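You operate a simulated robot arm through the tools that you are given. There is no shell and no other tool. Be economical: measure what you need, move in short steps, check, and stop when the job is done.

You are at the controls of a simulated robot arm. One attempt, no reset.

JOB
Put the drip tray on the top of the pack table away on the top of the wall table. Put one of the ink bottles from the top of the pack table on the blue sheet there. Take the bottle that says "light" from the top shelf of the rack and leave it on top of the carton on the top of the pack table. Put the bucket on the lower shelf of the wall table. Turn the grey drum knob to 140 L. Put the corner guard from the top of the hold table on the lower shelf of the hold table. Put one of the blue caps from the top of the hold table on top of the small carton there. Do these in any order. Set down upright: ink bottle, bottle, corner guard.

It is judged by the outcome, as a careful person would: the job done as asked, and still so three seconds after it is handed in. It fails if anything else is knocked over, pushed out of place, dropped, spilled or broken. Lids that push on must go on centred and level and be pressed home; caps that screw on are set level and turned clockwise until they are tight. Flat cloth is picked up by pressing the open fingertips on it (5 to 10 N) and closing them slowly along it; thin cloth reads only 2 to 8 mm in the jaws.

ROBOT AND FRAMES
A 6-joint arm with a two-finger gripper on a trunk, on a base that drives. Base frame: it is fixed to the floor where the robot stands at the start and does not move with it; the origin is under the middle of the robot, x ahead of it, y to its left, z up; the surface under the hand at the start is at about z = 800. Units: mm, degrees, N and s.
Its first joint turns from -166.0 to 166.0 degrees. Places, roughly: blue cap (4x4x2 cm) [700, -2700, 800]; bottle [750, -1250, 1750]; bucket (24x24x23 cm) [1000, -6400, 300]; carton [500, 1250, 750]; corner guard [500, -3250, 1000]; drip tray [500, 250, 750]; grey drum knob [600, -3900, 700]; ink bottle [500, -500, 750]; lower shelf of the hold table [800, -2800, 200]; lower shelf of the wall table [-1200, -7900, 200]; sheet (24x20x1 cm) [500, -200, 800]; small carton [750, -3250, 750]; top of the wall table [-1200, -7900, 800]. Payload 3.43 kg.
The tool frame sits at the grasp point between the pads (the TCP): z along the fingers, y along the line on which they close. The tips reach 20 mm beyond it. Largest opening 190 mm; the body of the gripper starts 248 mm behind the TCP.
Orientation is that of the tool frame in the base frame, as [roll, pitch, yaw] about the fixed x, y, z axes, in that order (R = Rz(yaw) Ry(pitch) Rx(roll)). With the fingers straight down and closing along the base's y, the tool's x points along the base's -x, its y along +y and its z along -z.

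CONTROLS
- The arm moves only by the tool arm_command. Its argument "plan" is a list of rows, each a list of 3 entries, a list of its own where there are three numbers: the turn, a rotation vector about the tool's x, y, z in degrees, then the shift along the tool's x, y, z in mm, then the opening, from 0 (shut) to 1 (fully open). In form: [[[wx, wy, wz], [dx, dy, dz], grip], ...]. A call has 1 to 20 rows; each row is the pose to reach, as a shift and turn from the pose commanded when the call began, along the tool's axes at that moment. Rows are played at 5 a second. More than 50 mm and 8.6 degrees between two rows, or a gripper value outside its range, and nothing of the call is played. Where a pose cannot be reached the arm comes as near as it can. A force on the tool above 40 N (or 10 N above the force at the start of the call, whichever is more), or a blocked arm, ends the call early, and 0.2 s more pass. Each finger travels about 45 mm/s and halts on what it meets, pressing with about 27 N; the grip force reading is that of the motor and also rises with nothing between the fingers. The clock runs only during rows and for 0.2 s after the last one: add rows that repeat a pose to give the fingers time. The reply holds the time, the measured pose of the TCP, the force on the tool along the base axes, the opening and the grip force, in the units named above and with some noise, with the torque about the TCP (base axes, N m) and any sound that the robot's microphone picked up.
- Cameras (640 x 400 px; columns grow to the right, rows downward): "scene" is now at [32.8, 196.1, 1317.1]; the picture's right is [-0.02, -1.00, 0.00], its down [-0.34, 0.01, -0.94] and it looks along [0.94, -0.02, -0.34] (base axes); focal length 214 px, centre (320, 200). "wrist" rides on the gripper at [70, -8, -288] in the tool frame; the picture's right is [0.12, 0.99, 0.00], its down [-0.96, 0.12, -0.25] and it looks along [-0.25, 0.03, 0.97] (tool axes); focal length 261 px, centre (320, 200).
- snapshot(camera): a new picture of that camera. It takes no simulated time.
- slide_trunk(by): slides the trunk up (or, below 0, down) by that many mm; the arm and the scene camera ride with it, the base frame stays. It gives what a move gives, with no picture.
- drive_base(legs): drives the robot by 1 to 6 legs, each [ahead, turn to the left] in mm and degrees, along the robot's own axes; the way and the turn of a leg run together, so that a leg with both is an arc; at most 1500 mm and 180 degrees a leg. The arm and the cameras ride along, it lands a little off, and it stops where it bumps. It gives what a move gives.
- pan_tilt(pan, tilt): turns the head with the scene camera to pan (to the left, within 155 degrees either way) and tilt (down, from -29 to 69), counted from straight ahead of the robot. It gives what a move gives.
- probe_pixels(camera, pixels): there is no depth. For up to 12 entries [column, row, z] of the newest picture of that camera ("zoom" is the newest enlarged one), the place [x, y] in the base frame at which the ray of that pixel passes the height z, good to about 2 mm. It takes no simulated time.
- inspect(camera, box): a new picture of the part [left, top, right, bottom] of that camera's present view, enlarged. It takes no simulated time.
- job_done(): hands the job in; it is judged then, once.

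Work in short steps. Measure before you move; look again where a grasp or a placing could have gone wrong, and mend it. You have 131 turns and 136 pictures in all, those below and enlarged ones among them. Open the gripper and draw the arm clear of the work before you hand the job in, unless the task says otherwise; then end with one line.

The tools are called after ">>>" as a command line: name --argument value ..., lists and objects as JSON in quotes. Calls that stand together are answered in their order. arm_command: Moves the arm, as the interface text tells. Its arguments: {"type":"object","properties":{"plan":{"type":"array"}},"required":["plan"]} The other tools are called the same way: slide_trunk (by) slides the trunk up or down; drive_base (legs) drives the base; pan_tilt (pan, tilt) turns the head that bears the scene camera; snapshot (camera) takes a picture; probe_pixels (camera, pixels) gives the place at which the rays of pixels pass given heights; inspect (camera, box) takes an enlarged picture of a part of a camera's view; job_done () hands the job in.

At the start:

```text
clock: 0.0
tcp_pos: [682.5, -149.1, 999.8]
ee_rot: [-180.0, 0.1, 180.0]
ft_force: [0.7, 0.6, 0.0]
ft_torque: [-0.01, 0.02, 0.0]
gripper_width: 190.0
gripper_force: 0.0
trunk travel left (down, up): [-100.0, 140.0]
robot x, y, heading: [-0.8, 2.0, 0.2]
head pan, tilt: [-1.3, 19.6]
```

scene: 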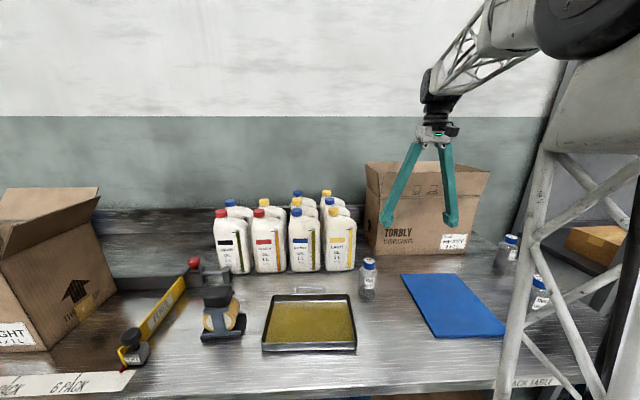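
wrist: 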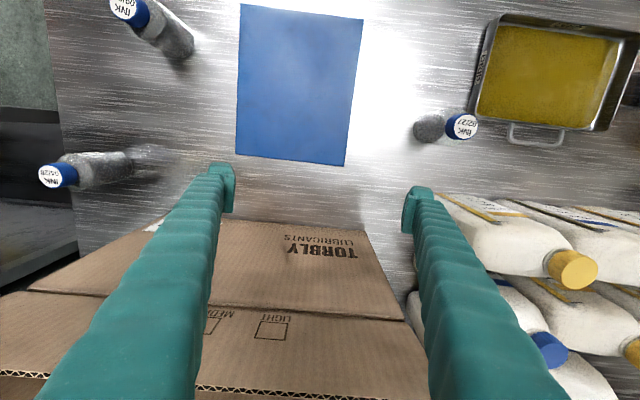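

The pictures show the tray at about (310,323), a near ink bottle at (367,280) and the blue sheet at (453,305). I look closer at the tray and the ink bottles.

>>> inspect --camera "scene" --box '[240, 240, 400, 360]'

>>> inspect --camera "wrist" --box '[400, 0, 640, 160]'

>>> probe_pixels --camera "wrist" --pixels '[[241, 4, 755], [363, 19, 755], [236, 153, 755], [344, 166, 755], [462, 126, 830], [425, 128, 755], [508, 14, 780], [640, 38, 780], [468, 118, 780], [608, 130, 780]]'

```text
3.33 times, centred on (320, 300) of scene
```

zoom: 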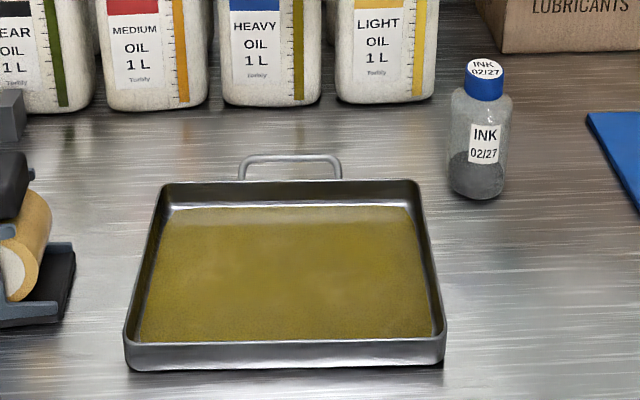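

```text
2.50 times, centred on (520, 80) of wrist
```

zoom: 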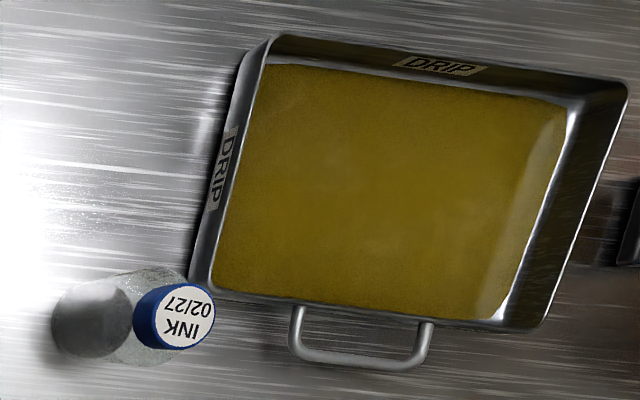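

```text
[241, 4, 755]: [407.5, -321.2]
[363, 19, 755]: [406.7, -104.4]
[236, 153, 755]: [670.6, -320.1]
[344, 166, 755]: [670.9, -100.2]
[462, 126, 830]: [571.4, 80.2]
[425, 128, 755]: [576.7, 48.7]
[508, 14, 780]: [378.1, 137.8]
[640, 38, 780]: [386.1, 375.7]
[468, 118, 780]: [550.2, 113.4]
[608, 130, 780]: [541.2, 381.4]
```

The sheet measures 1.1 times too large at z=755, so the surface is at about z=800. I probe again at proper heights and turn the head to see the left part of the table.

>>> probe_pixels --camera "wrist" --pixels '[[428, 128, 805], [462, 126, 880], [462, 126, 900], [462, 126, 920], [508, 14, 830], [640, 38, 830], [468, 118, 830], [608, 130, 830], [241, 4, 803], [344, 166, 803], [513, 145, 825], [565, 148, 825]]'

>>> pan_tilt --pan 60 --tilt 20

>>> snapshot --camera "scene"

>>> pan_tilt --pan -60 --tilt 10

>>> snapshot --camera "scene"

```text
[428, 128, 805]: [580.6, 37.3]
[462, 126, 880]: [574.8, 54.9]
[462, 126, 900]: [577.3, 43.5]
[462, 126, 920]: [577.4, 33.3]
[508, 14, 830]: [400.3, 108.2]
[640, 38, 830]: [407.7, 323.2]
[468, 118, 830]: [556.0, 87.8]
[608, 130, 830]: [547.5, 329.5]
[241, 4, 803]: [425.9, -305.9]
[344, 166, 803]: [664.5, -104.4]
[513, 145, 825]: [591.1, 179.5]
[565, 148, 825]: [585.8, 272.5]
```

```text
clock: 1.3
tcp_pos: [682.3, -148.7, 999.9]
ee_rot: [-179.9, 0.0, 180.0]
ft_force: [-1.0, -0.4, 0.0]
ft_torque: [0.04, 0.02, 0.02]
gripper_width: 190.4
gripper_force: 0.0
trunk travel left (down, up): [-100.0, 140.0]
robot x, y, heading: [-2.3, 6.1, 0.3]
head pan, tilt: [60.0, 20.0]
```

```text
131 pictures are left
```

scene: 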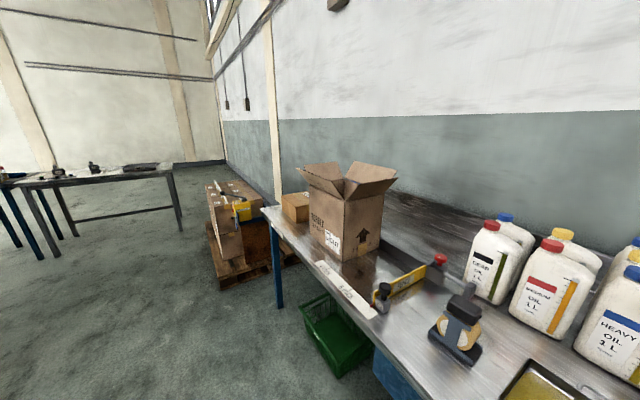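

```text
clock: 3.3
tcp_pos: [682.3, -147.9, 1000.5]
ee_rot: [-180.0, 0.0, 179.9]
ft_force: [0.4, 0.2, 0.4]
ft_torque: [-0.03, -0.01, -0.01]
gripper_width: 190.0
gripper_force: 0.1
trunk travel left (down, up): [-100.0, 140.0]
robot x, y, heading: [-1.0, 1.0, 0.0]
head pan, tilt: [-60.0, 10.0]
```

```text
130 pictures are left
```

scene: 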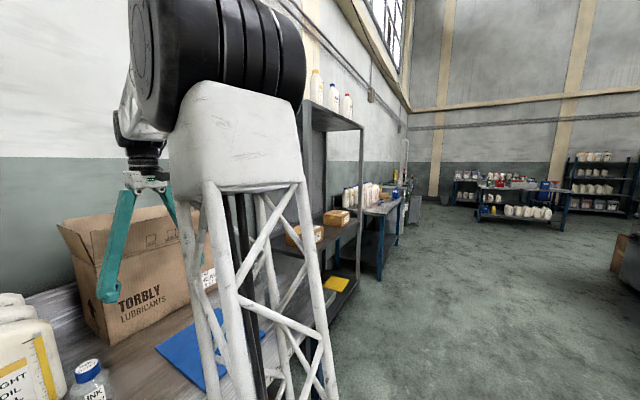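

The ink bottle stands at about (578, 40) with its top near z 905. I turn the fingers so that they close along x, narrow them, and move above it.

>>> arm_command --plan '[[[0, 0, 0], [30, 0, 0], 0.8], [[0, 0, 8], [60, 10, 0], 0.7], [[0, 0, 16], [104, 40, 0], 0.6], [[0, 0, 24], [104, 70, 0], 0.5], [[0, 0, 32], [104, 100, 0], 0.42], [[0, 0, 40], [104, 130, 0], 0.42], [[0, 0, 48], [104, 160, 0], 0.42], [[0, 0, 56], [104, 188, 0], 0.42], [[0, 0, 64], [104, 188, 0], 0.42], [[0, 0, 72], [104, 188, 0], 0.42], [[0, 0, 80], [104, 188, 0], 0.42], [[0, 0, 86], [104, 188, 0], 0.42], [[0, 0, 90], [104, 188, 0], 0.42], [[0, 0, 90], [104, 188, 0], 0.42]]'

>>> snapshot --camera "wrist"

>>> probe_pixels --camera "wrist" --pixels '[[320, 200, 800]]'

```text
refused: row 3 steps farther than a row can; nothing moved
```

```text
129 pictures are left
```

wrist: 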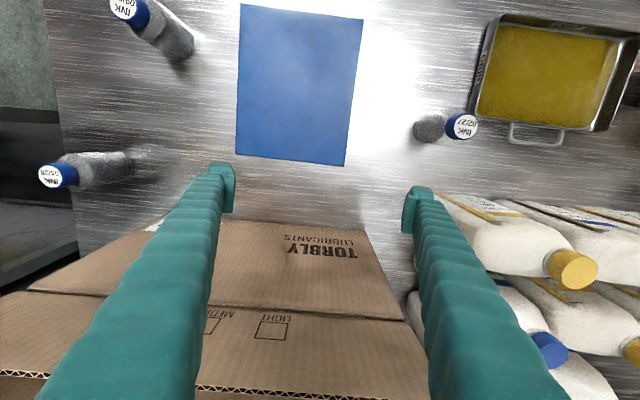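

```text
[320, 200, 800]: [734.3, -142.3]
```

Row 3 was a step of over 50 mm, so I smooth the path and try again.

>>> arm_command --plan '[[[0, 0, 0], [30, 0, 0], 0.8], [[0, 0, 8], [60, 10, 0], 0.7], [[0, 0, 16], [90, 35, 0], 0.6], [[0, 0, 24], [104, 65, 0], 0.5], [[0, 0, 32], [104, 95, 0], 0.42], [[0, 0, 40], [104, 125, 0], 0.42], [[0, 0, 48], [104, 160, 0], 0.42], [[0, 0, 56], [104, 188, 0], 0.42], [[0, 0, 64], [104, 188, 0], 0.42], [[0, 0, 72], [104, 188, 0], 0.42], [[0, 0, 80], [104, 188, 0], 0.42], [[0, 0, 86], [104, 188, 0], 0.42], [[0, 0, 90], [104, 188, 0], 0.42], [[0, 0, 90], [104, 188, 0], 0.42]]'

>>> snapshot --camera "wrist"

```text
clock: 6.3
tcp_pos: [578.1, 38.5, 1000.0]
ee_rot: [-179.9, 0.0, 89.9]
ft_force: [0.2, -0.1, -0.3]
ft_torque: [0.01, -0.01, -0.01]
gripper_width: 79.7
gripper_force: 0.0
trunk travel left (down, up): [-100.0, 140.0]
robot x, y, heading: [-0.8, -0.4, 0.2]
head pan, tilt: [-60.0, 10.0]
```

```text
128 pictures are left
```

wrist: 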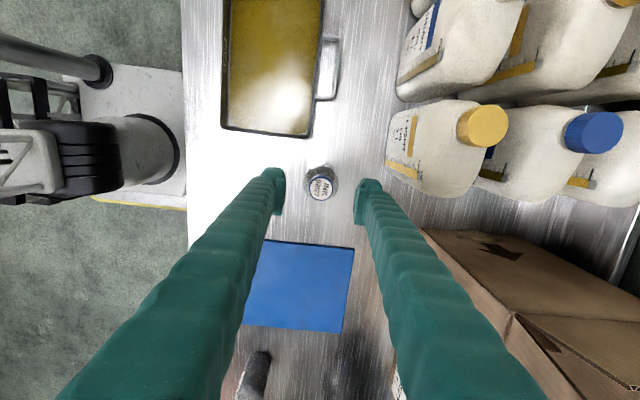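

The bottle sits between the fingers at (320,184). I probe its top and base, and the tray corners and handle from this clearer view.

>>> probe_pixels --camera "wrist" --pixels '[[320, 187, 905], [321, 178, 802], [323, 165, 802], [305, 135, 830], [222, 125, 830], [322, 5, 830], [315, 98, 825], [337, 100, 825], [341, 40, 825], [320, 42, 825], [245, 325, 803], [354, 248, 803]]'

>>> inspect --camera "wrist" --box '[200, 0, 400, 220]'

```text
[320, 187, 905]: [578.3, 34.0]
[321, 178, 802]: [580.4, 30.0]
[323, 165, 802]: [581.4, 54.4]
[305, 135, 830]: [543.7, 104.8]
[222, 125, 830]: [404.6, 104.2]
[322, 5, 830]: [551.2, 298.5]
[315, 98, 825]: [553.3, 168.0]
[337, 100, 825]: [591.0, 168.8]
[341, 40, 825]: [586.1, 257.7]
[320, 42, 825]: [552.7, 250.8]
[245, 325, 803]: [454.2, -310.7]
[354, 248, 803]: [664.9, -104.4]
```

```text
1.82 times, centred on (300, 110) of wrist
```

zoom: 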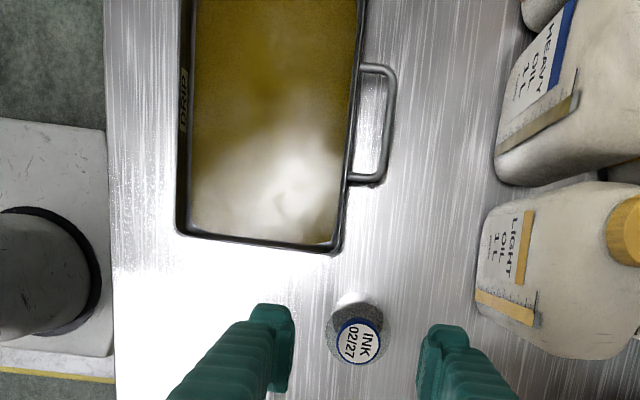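

The bottle is centred at (579, 37). I lower to z 845 and close.

>>> arm_command --plan '[[[0, 0, 0], [0, 0, 40], 0.42], [[0, 0, 0], [0, 0, 80], 0.42], [[0, 0, 0], [0, 0, 120], 0.42], [[0, 0, 0], [0, 0, 155], 0.42], [[0, 0, 0], [0, 0, 155], 0.35], [[0, 0, 0], [0, 0, 155], 0.28], [[0, 0, 0], [0, 0, 155], 0.2], [[0, 0, 0], [0, 0, 155], 0.15], [[0, 0, 0], [0, 0, 155], 0.15], [[0, 0, 0], [0, 0, 155], 0.15]]'

```text
clock: 8.5
tcp_pos: [579.4, 39.2, 844.6]
ee_rot: [180.0, 0.0, 90.0]
ft_force: [-1.1, 0.0, 0.1]
ft_torque: [0.0, -0.02, -0.01]
gripper_width: 54.1
gripper_force: 27.0
trunk travel left (down, up): [-100.0, 140.0]
robot x, y, heading: [0.4, 0.0, 0.1]
head pan, tilt: [-60.0, 10.0]
```

Gripped at 54 mm. I lift 50 mm and carry it to the middle of the sheet at (545, -205), staying a little above.

>>> arm_command --plan '[[[0, 0, 0], [0, 0, -30], 0.15], [[0, 0, 0], [0, 0, -60], 0.15], [[0, 0, 0], [-40, -10, -60], 0.15], [[0, 0, 0], [-80, -20, -60], 0.15], [[0, 0, 0], [-120, -34, -60], 0.15], [[0, 0, 0], [-160, -34, -60], 0.15], [[0, 0, 0], [-200, -34, -60], 0.15], [[0, 0, 0], [-244, -34, -60], 0.15], [[0, 0, 0], [-244, -34, -60], 0.15], [[0, 0, 0], [-244, -34, -40], 0.15], [[0, 0, 0], [-244, -34, -20], 0.15], [[0, 0, 0], [-244, -34, -10], 0.15]]'

>>> snapshot --camera "wrist"

```text
clock: 11.1
tcp_pos: [544.6, -204.2, 855.5]
ee_rot: [180.0, 0.0, 90.0]
ft_force: [0.6, -0.3, -0.3]
ft_torque: [-0.01, -0.06, -0.02]
gripper_width: 54.1
gripper_force: 27.0
trunk travel left (down, up): [-100.0, 140.0]
robot x, y, heading: [0.8, 1.5, 0.0]
head pan, tilt: [-60.0, 10.0]
```

```text
126 pictures are left
```

wrist: 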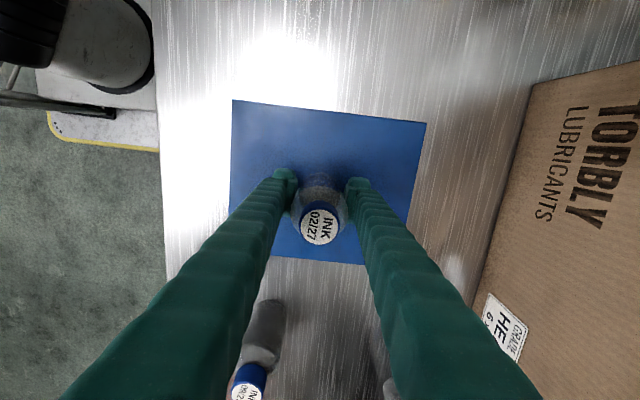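

The bottle hangs over the sheet. I lower in small steps and watch the force.

>>> arm_command --plan '[[[0, 0, 0], [0, 0, 3], 0.15], [[0, 0, 0], [0, 0, 6], 0.15], [[0, 0, 0], [0, 0, 8], 0.15]]'

```text
clock: 11.9
tcp_pos: [543.8, -203.3, 848.4]
ee_rot: [179.9, 0.1, 90.0]
ft_force: [1.3, -1.8, 25.6]
ft_torque: [-0.16, 0.01, -0.06]
gripper_width: 53.6
gripper_force: 26.5
trunk travel left (down, up): [-100.0, 140.0]
robot x, y, heading: [0.2, -2.3, -0.2]
head pan, tilt: [-60.0, 10.0]
```

It touched down at 848 (25 N). I ease off 1 mm, open slowly to 80 mm, and rise.

>>> arm_command --plan '[[[0, 0, 0], [0, 0, -1], 0.15], [[0, 0, 0], [0, 0, -1], 0.32], [[0, 0, 0], [0, 0, -1], 0.4], [[0, 0, 0], [0, 0, -1], 0.42], [[0, 0, 0], [0, 0, -1], 0.42], [[0, 0, 0], [0, 0, -1], 0.42], [[0, 0, 0], [0, 0, -41], 0.42], [[0, 0, 0], [0, 0, -81], 0.42], [[0, 0, 0], [0, 0, -121], 0.42], [[0, 0, 0], [0, 0, -161], 0.42]]'

>>> snapshot --camera "wrist"

```text
clock: 14.1
tcp_pos: [544.4, -204.4, 1007.5]
ee_rot: [-180.0, 0.0, 90.0]
ft_force: [-0.2, 0.4, 0.1]
ft_torque: [0.03, 0.01, 0.0]
gripper_width: 79.7
gripper_force: 0.0
trunk travel left (down, up): [-100.0, 140.0]
robot x, y, heading: [-0.1, -2.2, 0.2]
head pan, tilt: [-60.0, 10.0]
```

```text
125 pictures are left
```

wrist: 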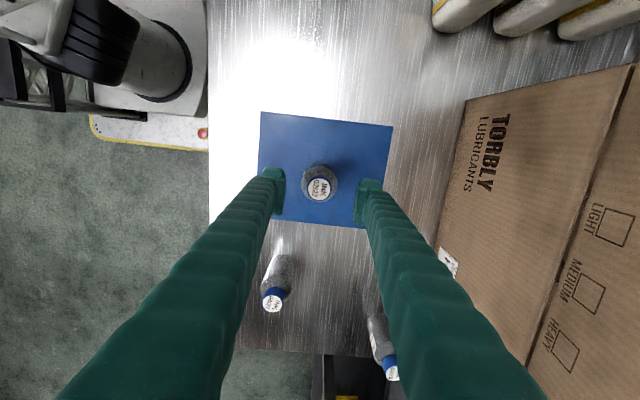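

The ink bottle stands upright on the sheet. Next is the rack: I raise and draw in the arm, then back off and drive towards y = -1250.

>>> arm_command --plan '[[[0, 0, 0], [0, 0, -45], 0.42], [[0, 0, 0], [0, 0, -90], 0.42], [[0, 0, 0], [0, 0, -135], 0.42], [[0, 0, 0], [30, -30, -165], 0.42], [[0, 0, 0], [60, -60, -190], 0.42], [[0, 0, 0], [90, -90, -215], 0.42], [[0, 0, 0], [120, -115, -240], 0.42], [[0, 0, 0], [150, -140, -240], 0.42], [[0, 0, 0], [180, -165, -240], 0.42], [[0, 0, 0], [204, -190, -240], 0.42]]'

>>> drive_base --legs '[[-450, 0], [0, -90], [1250, 0], [0, 90]]'

>>> pan_tilt --pan -10 --tilt -10

>>> snapshot --camera "scene"

```text
refused: row 4 steps farther than a row can; nothing moved
```

```text
clock: 30.6
tcp_pos: [123.1, -1414.6, 1007.4]
ee_rot: [179.9, 0.0, 91.3]
ft_force: [0.2, -0.4, -0.3]
ft_torque: [-0.04, 0.02, 0.01]
gripper_width: 79.6
gripper_force: 0.0
trunk travel left (down, up): [-100.0, 140.0]
robot x, y, heading: [-425.2, -1223.0, 1.1]
head pan, tilt: [-60.0, 10.0]
```

```text
clock: 31.8
tcp_pos: [123.2, -1413.7, 1007.6]
ee_rot: [-180.0, 0.0, 91.2]
ft_force: [0.3, 0.7, 0.1]
ft_torque: [0.02, 0.0, 0.02]
gripper_width: 79.5
gripper_force: 0.0
trunk travel left (down, up): [-100.0, 140.0]
robot x, y, heading: [-427.2, -1223.1, 1.2]
head pan, tilt: [-10.0, -10.0]
```

```text
124 pictures are left
```

scene: 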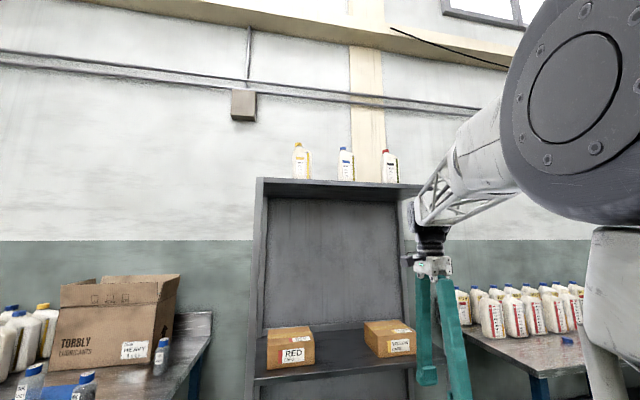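

The arm move was refused but the drive stayed clear of everything. Three bottles stand on top of the rack at (301,160), (346,163) and (389,165), so I read their labels.

>>> inspect --camera "scene" --box '[270, 130, 430, 230]'

>>> probe_pixels --camera "scene" --pixels '[[301, 179, 1550], [301, 179, 1600], [389, 182, 1600], [256, 178, 1600], [421, 186, 1600], [256, 178, 1550], [421, 186, 1550], [262, 197, 1550], [320, 200, 1600]]'

```text
4.00 times, centred on (350, 180) of scene
```

zoom: 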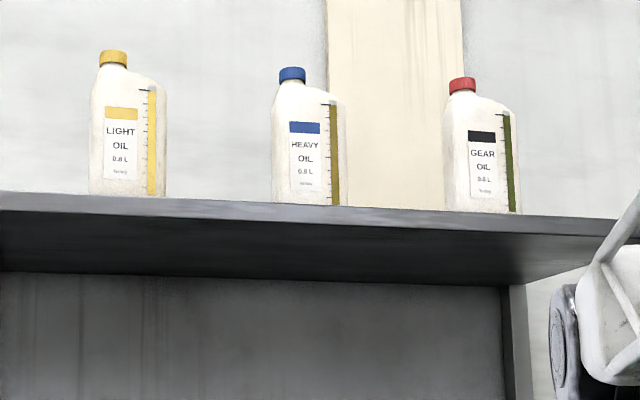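

```text
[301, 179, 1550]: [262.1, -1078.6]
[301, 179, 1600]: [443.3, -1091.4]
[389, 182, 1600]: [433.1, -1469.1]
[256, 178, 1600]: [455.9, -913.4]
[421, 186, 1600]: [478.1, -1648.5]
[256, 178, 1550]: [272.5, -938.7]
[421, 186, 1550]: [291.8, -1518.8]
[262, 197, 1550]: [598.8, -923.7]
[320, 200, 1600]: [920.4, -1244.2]
```

The left bottle (yellow cap) says LIGHT. I raise the trunk by 140 mm so that the second view gives me the depth, and so that the arm can reach up.

>>> slide_trunk --by 140

>>> inspect --camera "scene" --box '[240, 140, 440, 265]'

>>> probe_pixels --camera "zoom" --pixels '[[320, 200, 1600], [320, 200, 1700]]'

```text
clock: 33.5
tcp_pos: [123.8, -1412.6, 1146.3]
ee_rot: [180.0, 0.0, 91.3]
ft_force: [1.3, 0.5, 0.3]
ft_torque: [0.0, -0.04, 0.01]
gripper_width: 79.9
gripper_force: 0.0
trunk travel left (down, up): [-240.0, 0.0]
robot x, y, heading: [-425.1, -1222.3, 1.1]
head pan, tilt: [-10.0, -10.0]
```

```text
3.20 times, centred on (340, 202) of scene
```

zoom: 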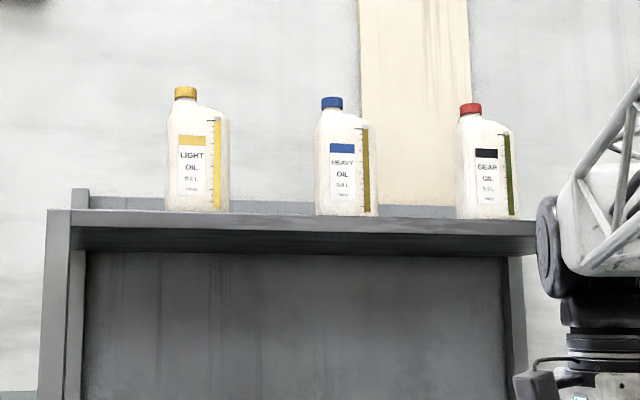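

```text
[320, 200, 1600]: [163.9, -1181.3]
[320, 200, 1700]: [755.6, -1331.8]
```

LIGHT's base comes out near (680, -1100, 1617), about 100 mm wide and 200 mm tall. I will grasp it with the fingers level, so first I raise the arm and undo the 90° turn.

>>> arm_command --plan '[[[0, 0, -8], [0, 0, -40], 0.42], [[0, 0, -16], [0, 0, -80], 0.42], [[0, 0, -24], [0, 0, -120], 0.5], [[0, 0, -32], [0, 0, -160], 0.6], [[0, 0, -40], [0, 0, -200], 0.7], [[0, 0, -48], [0, 0, -240], 0.8], [[0, 0, -56], [0, 0, -280], 0.8], [[0, 0, -64], [0, 0, -320], 0.8], [[0, 0, -72], [0, 0, -350], 0.8], [[0, 0, -80], [0, 0, -350], 0.8], [[0, 0, -88], [0, 0, -350], 0.8], [[0, 0, -91.2], [0, 0, -350], 0.8]]'

>>> probe_pixels --camera "zoom" --pixels '[[197, 212, 1617], [347, 215, 1617], [70, 210, 1617], [535, 222, 1617]]'

```text
clock: 36.1
tcp_pos: [120.2, -1413.5, 1428.5]
ee_rot: [-179.3, 1.6, -177.4]
ft_force: [0.4, -0.6, 1.0]
ft_torque: [-0.01, 0.08, -0.04]
gripper_width: 151.9
gripper_force: 0.1
out of reach, approached as far as the arm can: row 7, 8, 9, 10, 11, 12
trunk travel left (down, up): [-240.0, 0.0]
robot x, y, heading: [-423.0, -1222.6, 1.4]
head pan, tilt: [-10.0, -10.0]
```

```text
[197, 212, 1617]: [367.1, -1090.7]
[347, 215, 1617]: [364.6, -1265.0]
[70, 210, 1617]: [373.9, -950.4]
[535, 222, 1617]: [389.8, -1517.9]
```

The two views now give the bottle at x≈661 and the shelf at z≈1660. I pitch the tool up to level.

>>> arm_command --plan '[[[0, -8, 0], [0, 0, 0], 0.8], [[0, -16, 0], [0, 0, 0], 0.8], [[0, -24, 0], [0, 0, 0], 0.8], [[0, -32, 0], [0, 0, 0], 0.8], [[0, -40, 0], [0, 0, 0], 0.8], [[0, -48, 0], [0, 0, 0], 0.8], [[0, -56, 0], [0, 0, 0], 0.8], [[0, -64, 0], [0, 0, 0], 0.8], [[0, -72, 0], [0, 0, 0], 0.8], [[0, -80, 0], [0, 0, 0], 0.8], [[0, -88, 0], [0, 0, 0], 0.8], [[0, -90, 0], [0, 0, 0], 0.8]]'

>>> snapshot --camera "scene"

```text
clock: 37.6
tcp_pos: [172.9, -1481.1, 1345.1]
ee_rot: [168.8, 44.2, 174.3]
ft_force: [-0.2, 0.0, 0.6]
ft_torque: [-0.06, -0.05, -0.04]
gripper_width: 151.8
gripper_force: 0.0
trunk travel left (down, up): [-240.0, 0.0]
robot x, y, heading: [-424.9, -1224.7, 1.1]
head pan, tilt: [-10.0, -10.0]
stopped in row 7: the arm was blocked; the commanded pose is now the measured one
```

```text
121 pictures are left
```

scene: 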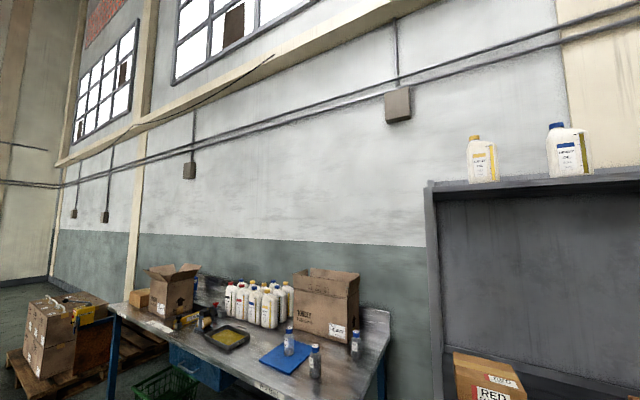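

The scene view has swung left, so the arm may have pushed the head. I read the head state and look at the arm from the wrist.

>>> pan_tilt --pan -50 --tilt -10

>>> snapshot --camera "scene"

>>> snapshot --camera "wrist"

```text
clock: 38.6
tcp_pos: [172.6, -1480.9, 1345.4]
ee_rot: [168.9, 44.2, 174.3]
ft_force: [0.1, -0.7, 0.2]
ft_torque: [0.03, -0.01, -0.01]
gripper_width: 152.0
gripper_force: 0.1
trunk travel left (down, up): [-240.0, 0.0]
robot x, y, heading: [-423.1, -1225.1, 1.3]
head pan, tilt: [-50.0, -10.0]
```

```text
120 pictures are left
```

scene: 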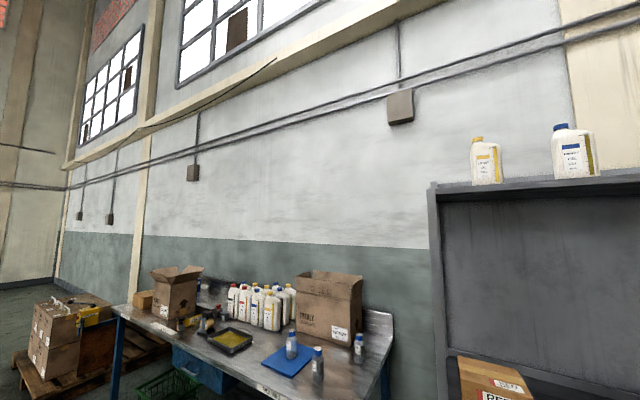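

```text
119 pictures are left
```

wrist: 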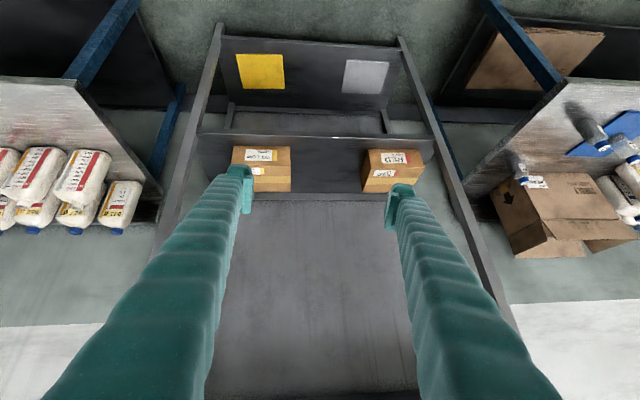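

The head is blocked on the arm's side, so the elbow is leaning on it. I extend the tool forward by about 200 mm to bring the elbow away from it.

>>> arm_command --plan '[[[0, 0, 0], [-25, 0, 25], 0.8], [[0, 0, 0], [-50, 0, 50], 0.8], [[0, 0, 0], [-75, 0, 75], 0.8], [[0, 0, 0], [-100, 0, 100], 0.8], [[0, 0, 0], [-125, 0, 125], 0.8], [[0, 0, 0], [-150, 0, 150], 0.8]]'

>>> snapshot --camera "scene"

```text
clock: 40.0
tcp_pos: [382.6, -1470.4, 1351.2]
ee_rot: [169.4, 44.5, 174.6]
ft_force: [-0.8, -0.4, 0.6]
ft_torque: [-0.02, -0.06, -0.06]
gripper_width: 151.9
gripper_force: 0.1
trunk travel left (down, up): [-240.0, 0.0]
robot x, y, heading: [-421.4, -1222.8, 1.1]
head pan, tilt: [-50.0, -10.0]
```

```text
118 pictures are left
```

scene: 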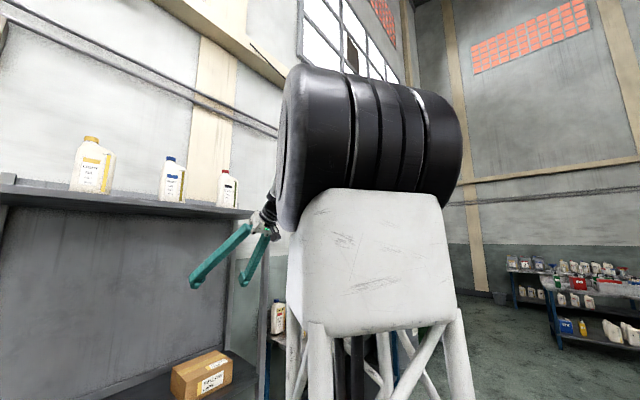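

The arm is clear of the head now. I rotate the tool to fully level while raising it 150 mm and extending 100 mm.

>>> arm_command --plan '[[[0.7, -6.4, -0.9], [-25, 2, -5], 0.8], [[1.4, -12.9, -1.8], [-50, 5, -10], 0.8], [[2.1, -19.3, -2.7], [-75, 7, -15], 0.8], [[2.8, -25.8, -3.6], [-100, 9, -20], 0.8], [[3.5, -32.2, -4.5], [-126, 11, -25], 0.8], [[4.2, -38.7, -5.4], [-151, 14, -30], 0.8], [[4.9, -45.1, -6.3], [-176, 16, -35], 0.8], [[4.9, -45.1, -6.3], [-176, 16, -35], 0.8]]'

>>> snapshot --camera "scene"

```text
clock: 41.8
tcp_pos: [483.2, -1470.9, 1498.0]
ee_rot: [82.7, 90.0, 82.9]
ft_force: [0.1, -0.5, 0.7]
ft_torque: [-0.02, 0.0, 0.04]
gripper_width: 151.9
gripper_force: 0.1
trunk travel left (down, up): [-240.0, 0.0]
robot x, y, heading: [-426.5, -1223.7, 1.1]
head pan, tilt: [-50.0, -10.0]
```

```text
117 pictures are left
```

scene: 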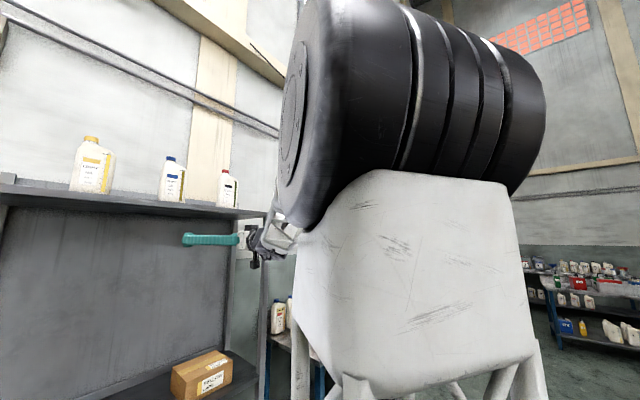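

The tool is level. I raise to z 1760 clear of the rack, then shift the base 380 mm along +y.

>>> arm_command --plan '[[[0, 0, 0], [-45, 0, 0], 0.8], [[0, 0, 0], [-90, 0, 0], 0.8], [[0, 0, 0], [-135, 0, 0], 0.8], [[0, 0, 0], [-180, 0, 0], 0.8], [[0, 0, 0], [-225, 0, 0], 0.8], [[0, 0, 0], [-262, 0, 0], 0.8], [[0, 0, 0], [-262, 0, 0], 0.8]]'

>>> drive_base --legs '[[0, 90], [380, 0], [0, -90]]'

>>> snapshot --camera "scene"

>>> snapshot --camera "wrist"

```text
clock: 43.4
tcp_pos: [482.8, -1469.4, 1762.1]
ee_rot: [107.8, 89.8, 107.8]
ft_force: [0.3, -0.9, -0.3]
ft_torque: [-0.01, 0.06, 0.01]
gripper_width: 152.0
gripper_force: 0.0
trunk travel left (down, up): [-240.0, 0.0]
robot x, y, heading: [-427.7, -1221.2, 1.0]
head pan, tilt: [-50.0, -10.0]
```

```text
clock: 53.9
tcp_pos: [471.9, -1114.0, 1760.9]
ee_rot: [106.9, 89.9, 105.4]
ft_force: [-0.6, 0.9, -0.3]
ft_torque: [-0.02, 0.01, -0.01]
gripper_width: 152.4
gripper_force: 0.0
trunk travel left (down, up): [-240.0, 0.0]
robot x, y, heading: [-426.2, -840.6, -0.5]
head pan, tilt: [-50.0, -10.0]
```

```text
116 pictures are left
```

scene: 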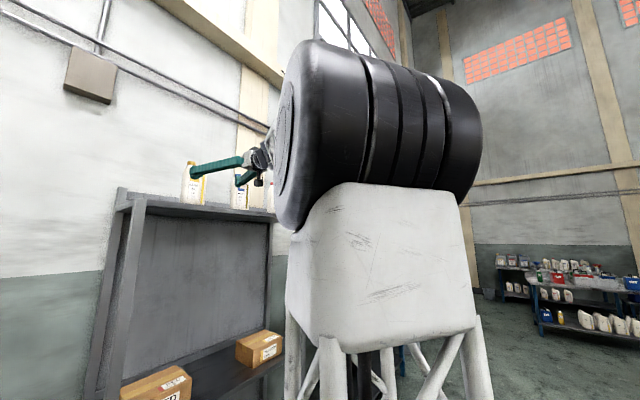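

```text
115 pictures are left
```

wrist: 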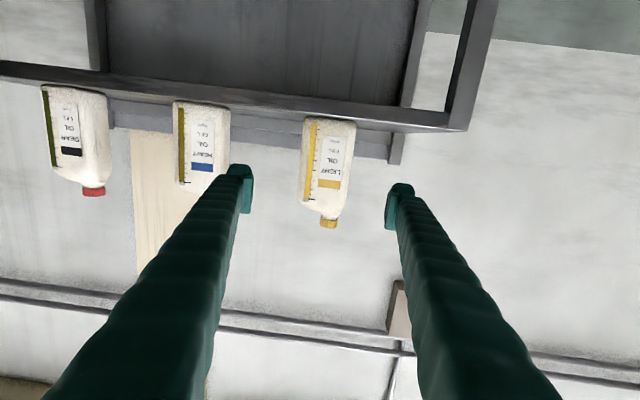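

LIGHT sits slightly right of the finger centre (column 328 against 320), so I shift +19 mm in y and lower 10 mm. Then I drive forward 130 mm and check again.

>>> arm_command --plan '[[[0, 0, 0], [5, 10, 0], 0.8], [[-1.5, 0, 0], [10, 19, 0], 0.8], [[-1.5, 0, 0], [10, 19, 0], 0.8]]'

>>> drive_base --legs '[[130, 0]]'

>>> snapshot --camera "wrist"

```text
clock: 54.7
tcp_pos: [473.2, -1095.4, 1751.0]
ee_rot: [103.1, 89.9, 102.9]
ft_force: [-0.1, 0.0, 0.7]
ft_torque: [-0.02, 0.01, -0.01]
gripper_width: 152.0
gripper_force: 0.0
trunk travel left (down, up): [-240.0, 0.0]
robot x, y, heading: [-426.1, -841.0, -0.3]
head pan, tilt: [-50.0, -10.0]
```

```text
clock: 56.0
tcp_pos: [605.6, -1096.2, 1751.2]
ee_rot: [99.5, 89.8, 99.4]
ft_force: [-0.1, -0.1, 0.1]
ft_torque: [0.03, 0.02, -0.03]
gripper_width: 152.3
gripper_force: 0.1
trunk travel left (down, up): [-240.0, 0.0]
robot x, y, heading: [-294.8, -840.4, -0.2]
head pan, tilt: [-50.0, -10.0]
```

```text
114 pictures are left
```

wrist: 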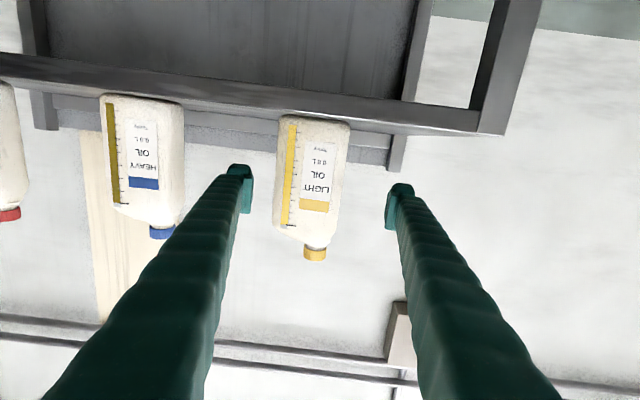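

The bottle's centre now lies about 12 mm to -y of the TCP and its front is near x 690. I correct y and drive 85 mm.

>>> arm_command --plan '[[[0, 0, 0], [0, -12, 0], 0.8], [[0, 0, 0], [0, -12, 0], 0.8]]'

>>> drive_base --legs '[[80, 0]]'

>>> snapshot --camera "wrist"

```text
clock: 56.6
tcp_pos: [606.4, -1107.2, 1751.4]
ee_rot: [103.9, 89.9, 103.9]
ft_force: [-0.5, -0.3, 0.8]
ft_torque: [0.01, -0.03, 0.0]
gripper_width: 152.0
gripper_force: 0.1
trunk travel left (down, up): [-240.0, 0.0]
robot x, y, heading: [-297.3, -840.3, -0.4]
head pan, tilt: [-50.0, -10.0]
```

```text
clock: 57.6
tcp_pos: [686.8, -1108.1, 1750.3]
ee_rot: [99.0, 89.9, 98.9]
ft_force: [-0.9, -0.7, 0.8]
ft_torque: [-0.01, 0.04, -0.02]
gripper_width: 151.9
gripper_force: 0.1
trunk travel left (down, up): [-240.0, 0.0]
robot x, y, heading: [-212.9, -841.6, -0.1]
head pan, tilt: [-50.0, -10.0]
```

```text
113 pictures are left
```

wrist: 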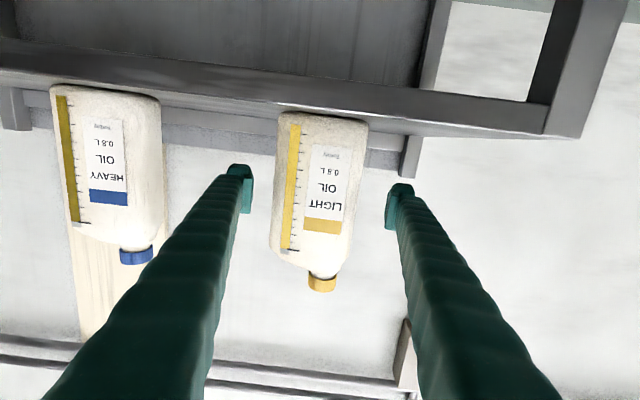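

The spacing of the bottles puts the front at x 694 and LIGHT is centred. I drive 38 mm further and then close.

>>> drive_base --legs '[[38, 0]]'

>>> snapshot --camera "wrist"

```text
clock: 58.5
tcp_pos: [727.5, -1108.3, 1751.1]
ee_rot: [99.6, 89.9, 99.7]
ft_force: [-0.4, 0.4, -0.2]
ft_torque: [-0.01, 0.02, 0.0]
gripper_width: 152.0
gripper_force: 0.1
trunk travel left (down, up): [-240.0, 0.0]
robot x, y, heading: [-175.2, -840.9, -0.6]
head pan, tilt: [-50.0, -10.0]
```

```text
112 pictures are left
```

wrist: 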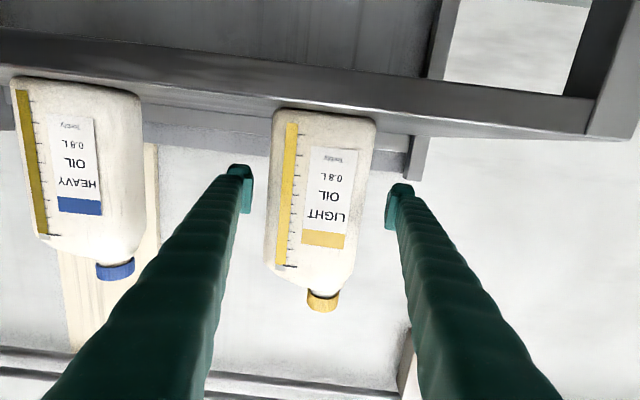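

The fingers straddle the bottle body at label height. I close on it.

>>> arm_command --plan '[[[0, 0, 0], [0, 0, 0], 0.7], [[0, 0, 0], [0, 0, 0], 0.6], [[0, 0, 0], [0, 0, 0], 0.52], [[0, 0, 0], [0, 0, 0], 0.44], [[0, 0, 0], [0, 0, 0], 0.4], [[0, 0, 0], [0, 0, 0], 0.4], [[0, 0, 0], [0, 0, 0], 0.4], [[0, 0, 0], [0, 0, 0], 0.4]]'

>>> snapshot --camera "wrist"

```text
clock: 60.3
tcp_pos: [726.2, -1109.5, 1750.5]
ee_rot: [96.9, 89.9, 97.0]
ft_force: [-0.4, -2.6, 1.3]
ft_torque: [-0.41, 0.05, 0.02]
gripper_width: 105.3
gripper_force: 26.8
trunk travel left (down, up): [-240.0, 0.0]
robot x, y, heading: [-175.4, -841.3, -0.1]
head pan, tilt: [-50.0, -10.0]
```

```text
111 pictures are left
```

wrist: 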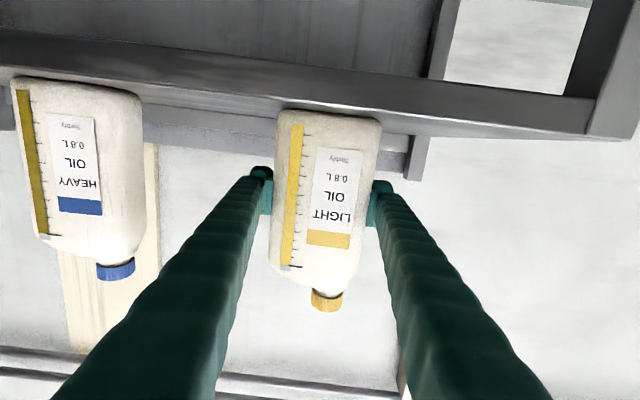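

Gripped at 105 mm. I lift it 40 mm off the shelf and check that it follows.

>>> arm_command --plan '[[[0, 0, 0], [-10, 0, 0], 0.4], [[0, 0, 0], [-20, 0, 0], 0.4], [[0, 0, 0], [-30, 0, 0], 0.4], [[0, 0, 0], [-40, 0, 0], 0.4], [[0, 0, 0], [-40, 0, 0], 0.4]]'

>>> snapshot --camera "wrist"

```text
clock: 61.5
tcp_pos: [727.2, -1108.9, 1789.4]
ee_rot: [116.0, 89.8, 116.0]
ft_force: [0.8, 0.1, -7.1]
ft_torque: [0.0, -0.03, 0.02]
gripper_width: 105.0
gripper_force: 27.0
trunk travel left (down, up): [-240.0, 0.0]
robot x, y, heading: [-174.9, -840.2, -0.5]
head pan, tilt: [-50.0, -10.0]
```

```text
110 pictures are left
```

wrist: 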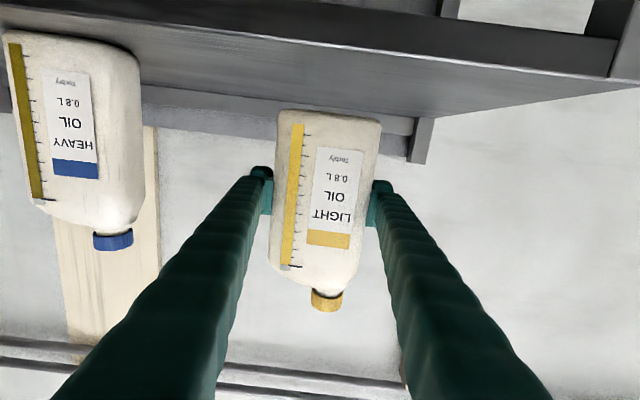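

The bottle is held (7 N) and clears the shelf. I back away 320 mm and drive along +y to look at the carton.

>>> drive_base --legs '[[-320, 0], [0, 90], [1150, 0], [1100, 0], [0, -90]]'

>>> pan_tilt --pan -10 --tilt 25

>>> snapshot --camera "scene"

>>> snapshot --camera "wrist"

```text
clock: 82.5
tcp_pos: [433.5, 1163.1, 1790.3]
ee_rot: [114.4, 89.9, 114.0]
ft_force: [-0.4, -0.4, -6.5]
ft_torque: [-0.03, -0.05, -0.03]
gripper_width: 103.7
gripper_force: 27.6
trunk travel left (down, up): [-240.0, 0.0]
robot x, y, heading: [-470.3, 1432.1, -0.8]
head pan, tilt: [-50.0, -10.0]
```

```text
clock: 83.6
tcp_pos: [432.9, 1162.4, 1790.8]
ee_rot: [117.0, 89.8, 116.8]
ft_force: [0.7, 0.5, -7.1]
ft_torque: [-0.03, -0.09, -0.01]
gripper_width: 103.8
gripper_force: 27.5
trunk travel left (down, up): [-240.0, 0.0]
robot x, y, heading: [-467.6, 1430.2, -0.5]
head pan, tilt: [-10.0, 25.0]
```

```text
109 pictures are left
```

scene: 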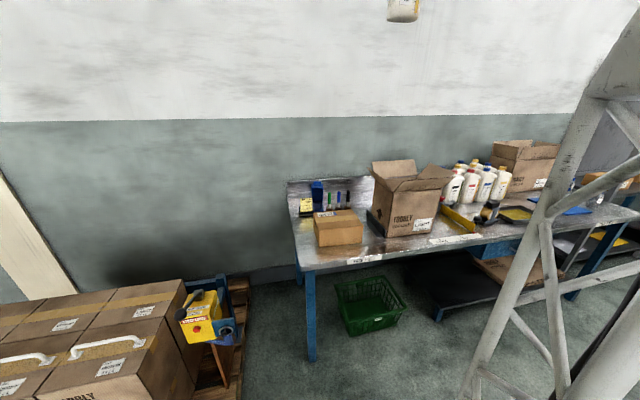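

```text
108 pictures are left
```

wrist: 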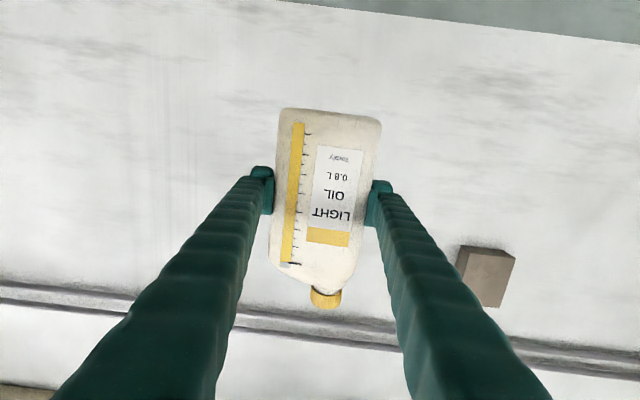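

The small closed carton is at (338,228). I enlarge it and measure.

>>> inspect --camera "scene" --box '[270, 150, 470, 275]'

>>> slide_trunk --by -140

>>> inspect --camera "scene" --box '[270, 110, 470, 235]'

```text
3.20 times, centred on (370, 212) of scene
```

zoom: 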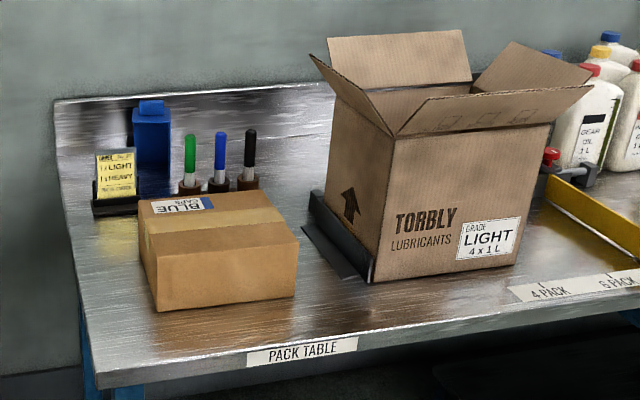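

```text
clock: 85.2
tcp_pos: [434.4, 1163.1, 1650.3]
ee_rot: [114.6, 89.9, 114.2]
ft_force: [0.5, -0.2, -7.9]
ft_torque: [0.01, -0.02, -0.02]
gripper_width: 103.8
gripper_force: 27.0
trunk travel left (down, up): [-100.0, 140.0]
robot x, y, heading: [-467.6, 1431.1, -0.3]
head pan, tilt: [-10.0, 25.0]
```

```text
3.20 times, centred on (370, 172) of scene
```

zoom: 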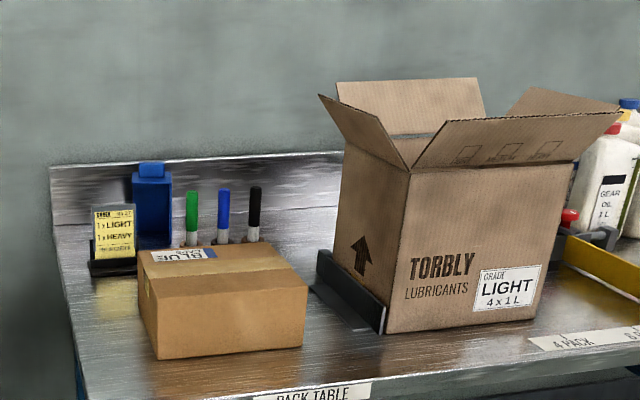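

I probe the carton's corners at the table height and at trial top heights.

>>> probe_pixels --camera "zoom" --pixels '[[157, 360, 800], [303, 346, 800], [150, 278, 900], [150, 278, 920], [306, 282, 900], [306, 282, 920], [138, 255, 910], [270, 243, 910], [385, 333, 800], [320, 283, 800], [437, 120, 1040], [403, 170, 1050]]'

```text
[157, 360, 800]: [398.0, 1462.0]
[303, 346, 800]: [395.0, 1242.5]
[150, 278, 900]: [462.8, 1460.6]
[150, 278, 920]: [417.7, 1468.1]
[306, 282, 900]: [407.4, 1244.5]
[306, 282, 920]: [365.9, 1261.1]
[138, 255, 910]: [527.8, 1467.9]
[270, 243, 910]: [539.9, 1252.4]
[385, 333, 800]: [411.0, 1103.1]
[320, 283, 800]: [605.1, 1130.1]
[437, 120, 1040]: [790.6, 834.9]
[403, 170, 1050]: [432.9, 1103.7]
```

The carton spans x 397–545 and y 1244–1465, with its top at about z 905. I bring the arm over to its centre line (y 1354) while still high.

>>> arm_command --plan '[[[0, 0, 0], [0, 35, 6], 0.4], [[0, 0, 0], [0, 70, 12], 0.4], [[0, 0, 0], [0, 105, 18], 0.4], [[0, 0, 0], [0, 140, 24], 0.4], [[0, 0, 0], [0, 170, 30], 0.4], [[0, 0, 0], [0, 190, 36], 0.4], [[0, 0, 0], [0, 190, 36], 0.4]]'

>>> slide_trunk --by -100

```text
clock: 86.8
tcp_pos: [469.7, 1351.7, 1650.3]
ee_rot: [113.4, 89.9, 113.1]
ft_force: [-0.2, 1.1, -7.1]
ft_torque: [-0.01, -0.04, 0.01]
gripper_width: 103.7
gripper_force: 27.0
trunk travel left (down, up): [-100.0, 140.0]
robot x, y, heading: [-465.4, 1431.2, -0.8]
head pan, tilt: [-10.0, 25.0]
```

```text
clock: 88.2
tcp_pos: [471.9, 1352.3, 1549.8]
ee_rot: [114.2, 89.9, 113.8]
ft_force: [-0.3, -0.1, -7.2]
ft_torque: [-0.01, -0.02, 0.02]
gripper_width: 104.0
gripper_force: 27.3
trunk travel left (down, up): [0.0, 240.0]
robot x, y, heading: [-465.0, 1432.9, -0.6]
head pan, tilt: [-10.0, 25.0]
```

Now I lower with the arm in 40 mm steps to z ≈ 1070.

>>> arm_command --plan '[[[0, 0, 0], [40, 0, 0], 0.4], [[0, 0, 0], [80, 0, 0], 0.4], [[0, 0, 0], [120, 0, 0], 0.4], [[0, 0, 0], [160, 0, 0], 0.4], [[0, 0, 0], [200, 0, 0], 0.4], [[0, 0, 0], [240, 0, 0], 0.4], [[0, 0, 0], [280, 0, 0], 0.4], [[0, 0, 0], [320, 0, 0], 0.4], [[0, 0, 0], [360, 0, 0], 0.4], [[0, 0, 0], [400, 0, 0], 0.4], [[0, 0, 0], [440, 0, 0], 0.4], [[0, 0, 0], [480, 0, 0], 0.4], [[0, 0, 0], [480, 0, 0], 0.4]]'

>>> snapshot --camera "scene"

>>> snapshot --camera "wrist"

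```text
clock: 91.0
tcp_pos: [470.2, 1350.2, 1067.1]
ee_rot: [129.7, 89.9, 129.6]
ft_force: [-0.2, 0.7, -7.4]
ft_torque: [0.02, 0.01, -0.02]
gripper_width: 103.7
gripper_force: 27.3
trunk travel left (down, up): [0.0, 240.0]
robot x, y, heading: [-469.7, 1428.8, -0.7]
head pan, tilt: [-10.0, 25.0]
```

```text
105 pictures are left
```

scene: 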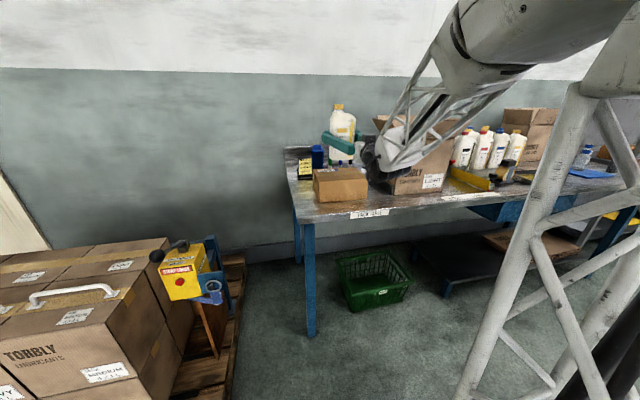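

```text
104 pictures are left
```

wrist: 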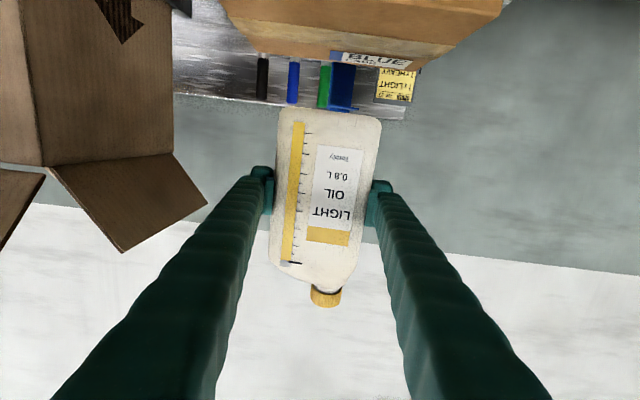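

The carton appears centred slightly to the right of the bottle in the wrist view. I probe its top edges from here.

>>> probe_pixels --camera "wrist" --pixels '[[228, 15, 905], [503, 10, 905], [240, 38, 905], [425, 62, 905], [300, 56, 905]]'

>>> inspect --camera "wrist" --box '[180, 0, 540, 140]'

>>> inspect --camera "scene" --box '[270, 80, 430, 230]'

```text
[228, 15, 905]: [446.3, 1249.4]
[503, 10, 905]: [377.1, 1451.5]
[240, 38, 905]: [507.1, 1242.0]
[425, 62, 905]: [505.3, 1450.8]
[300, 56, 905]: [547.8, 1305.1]
```

```text
1.78 times, centred on (360, 70) of wrist
```

zoom: 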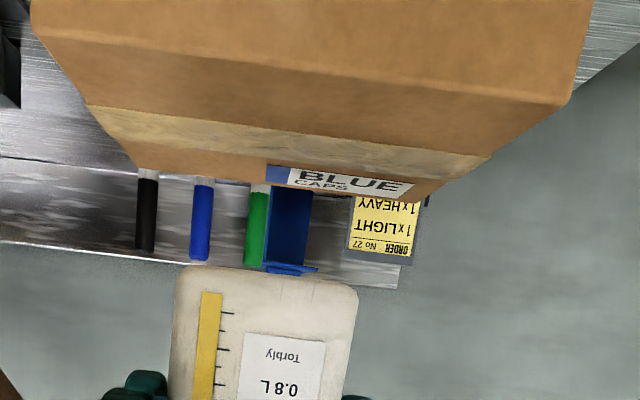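

```text
2.67 times, centred on (350, 155) of scene
```

zoom: 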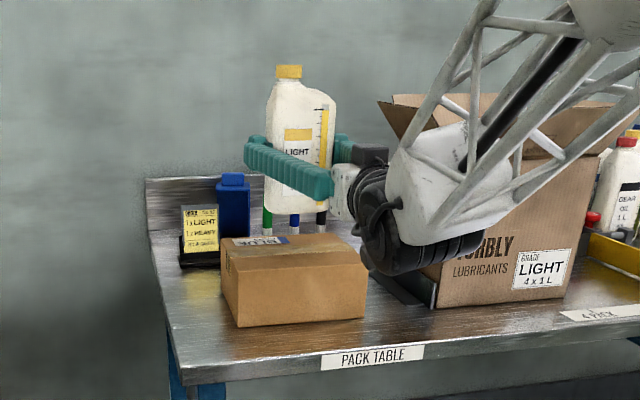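

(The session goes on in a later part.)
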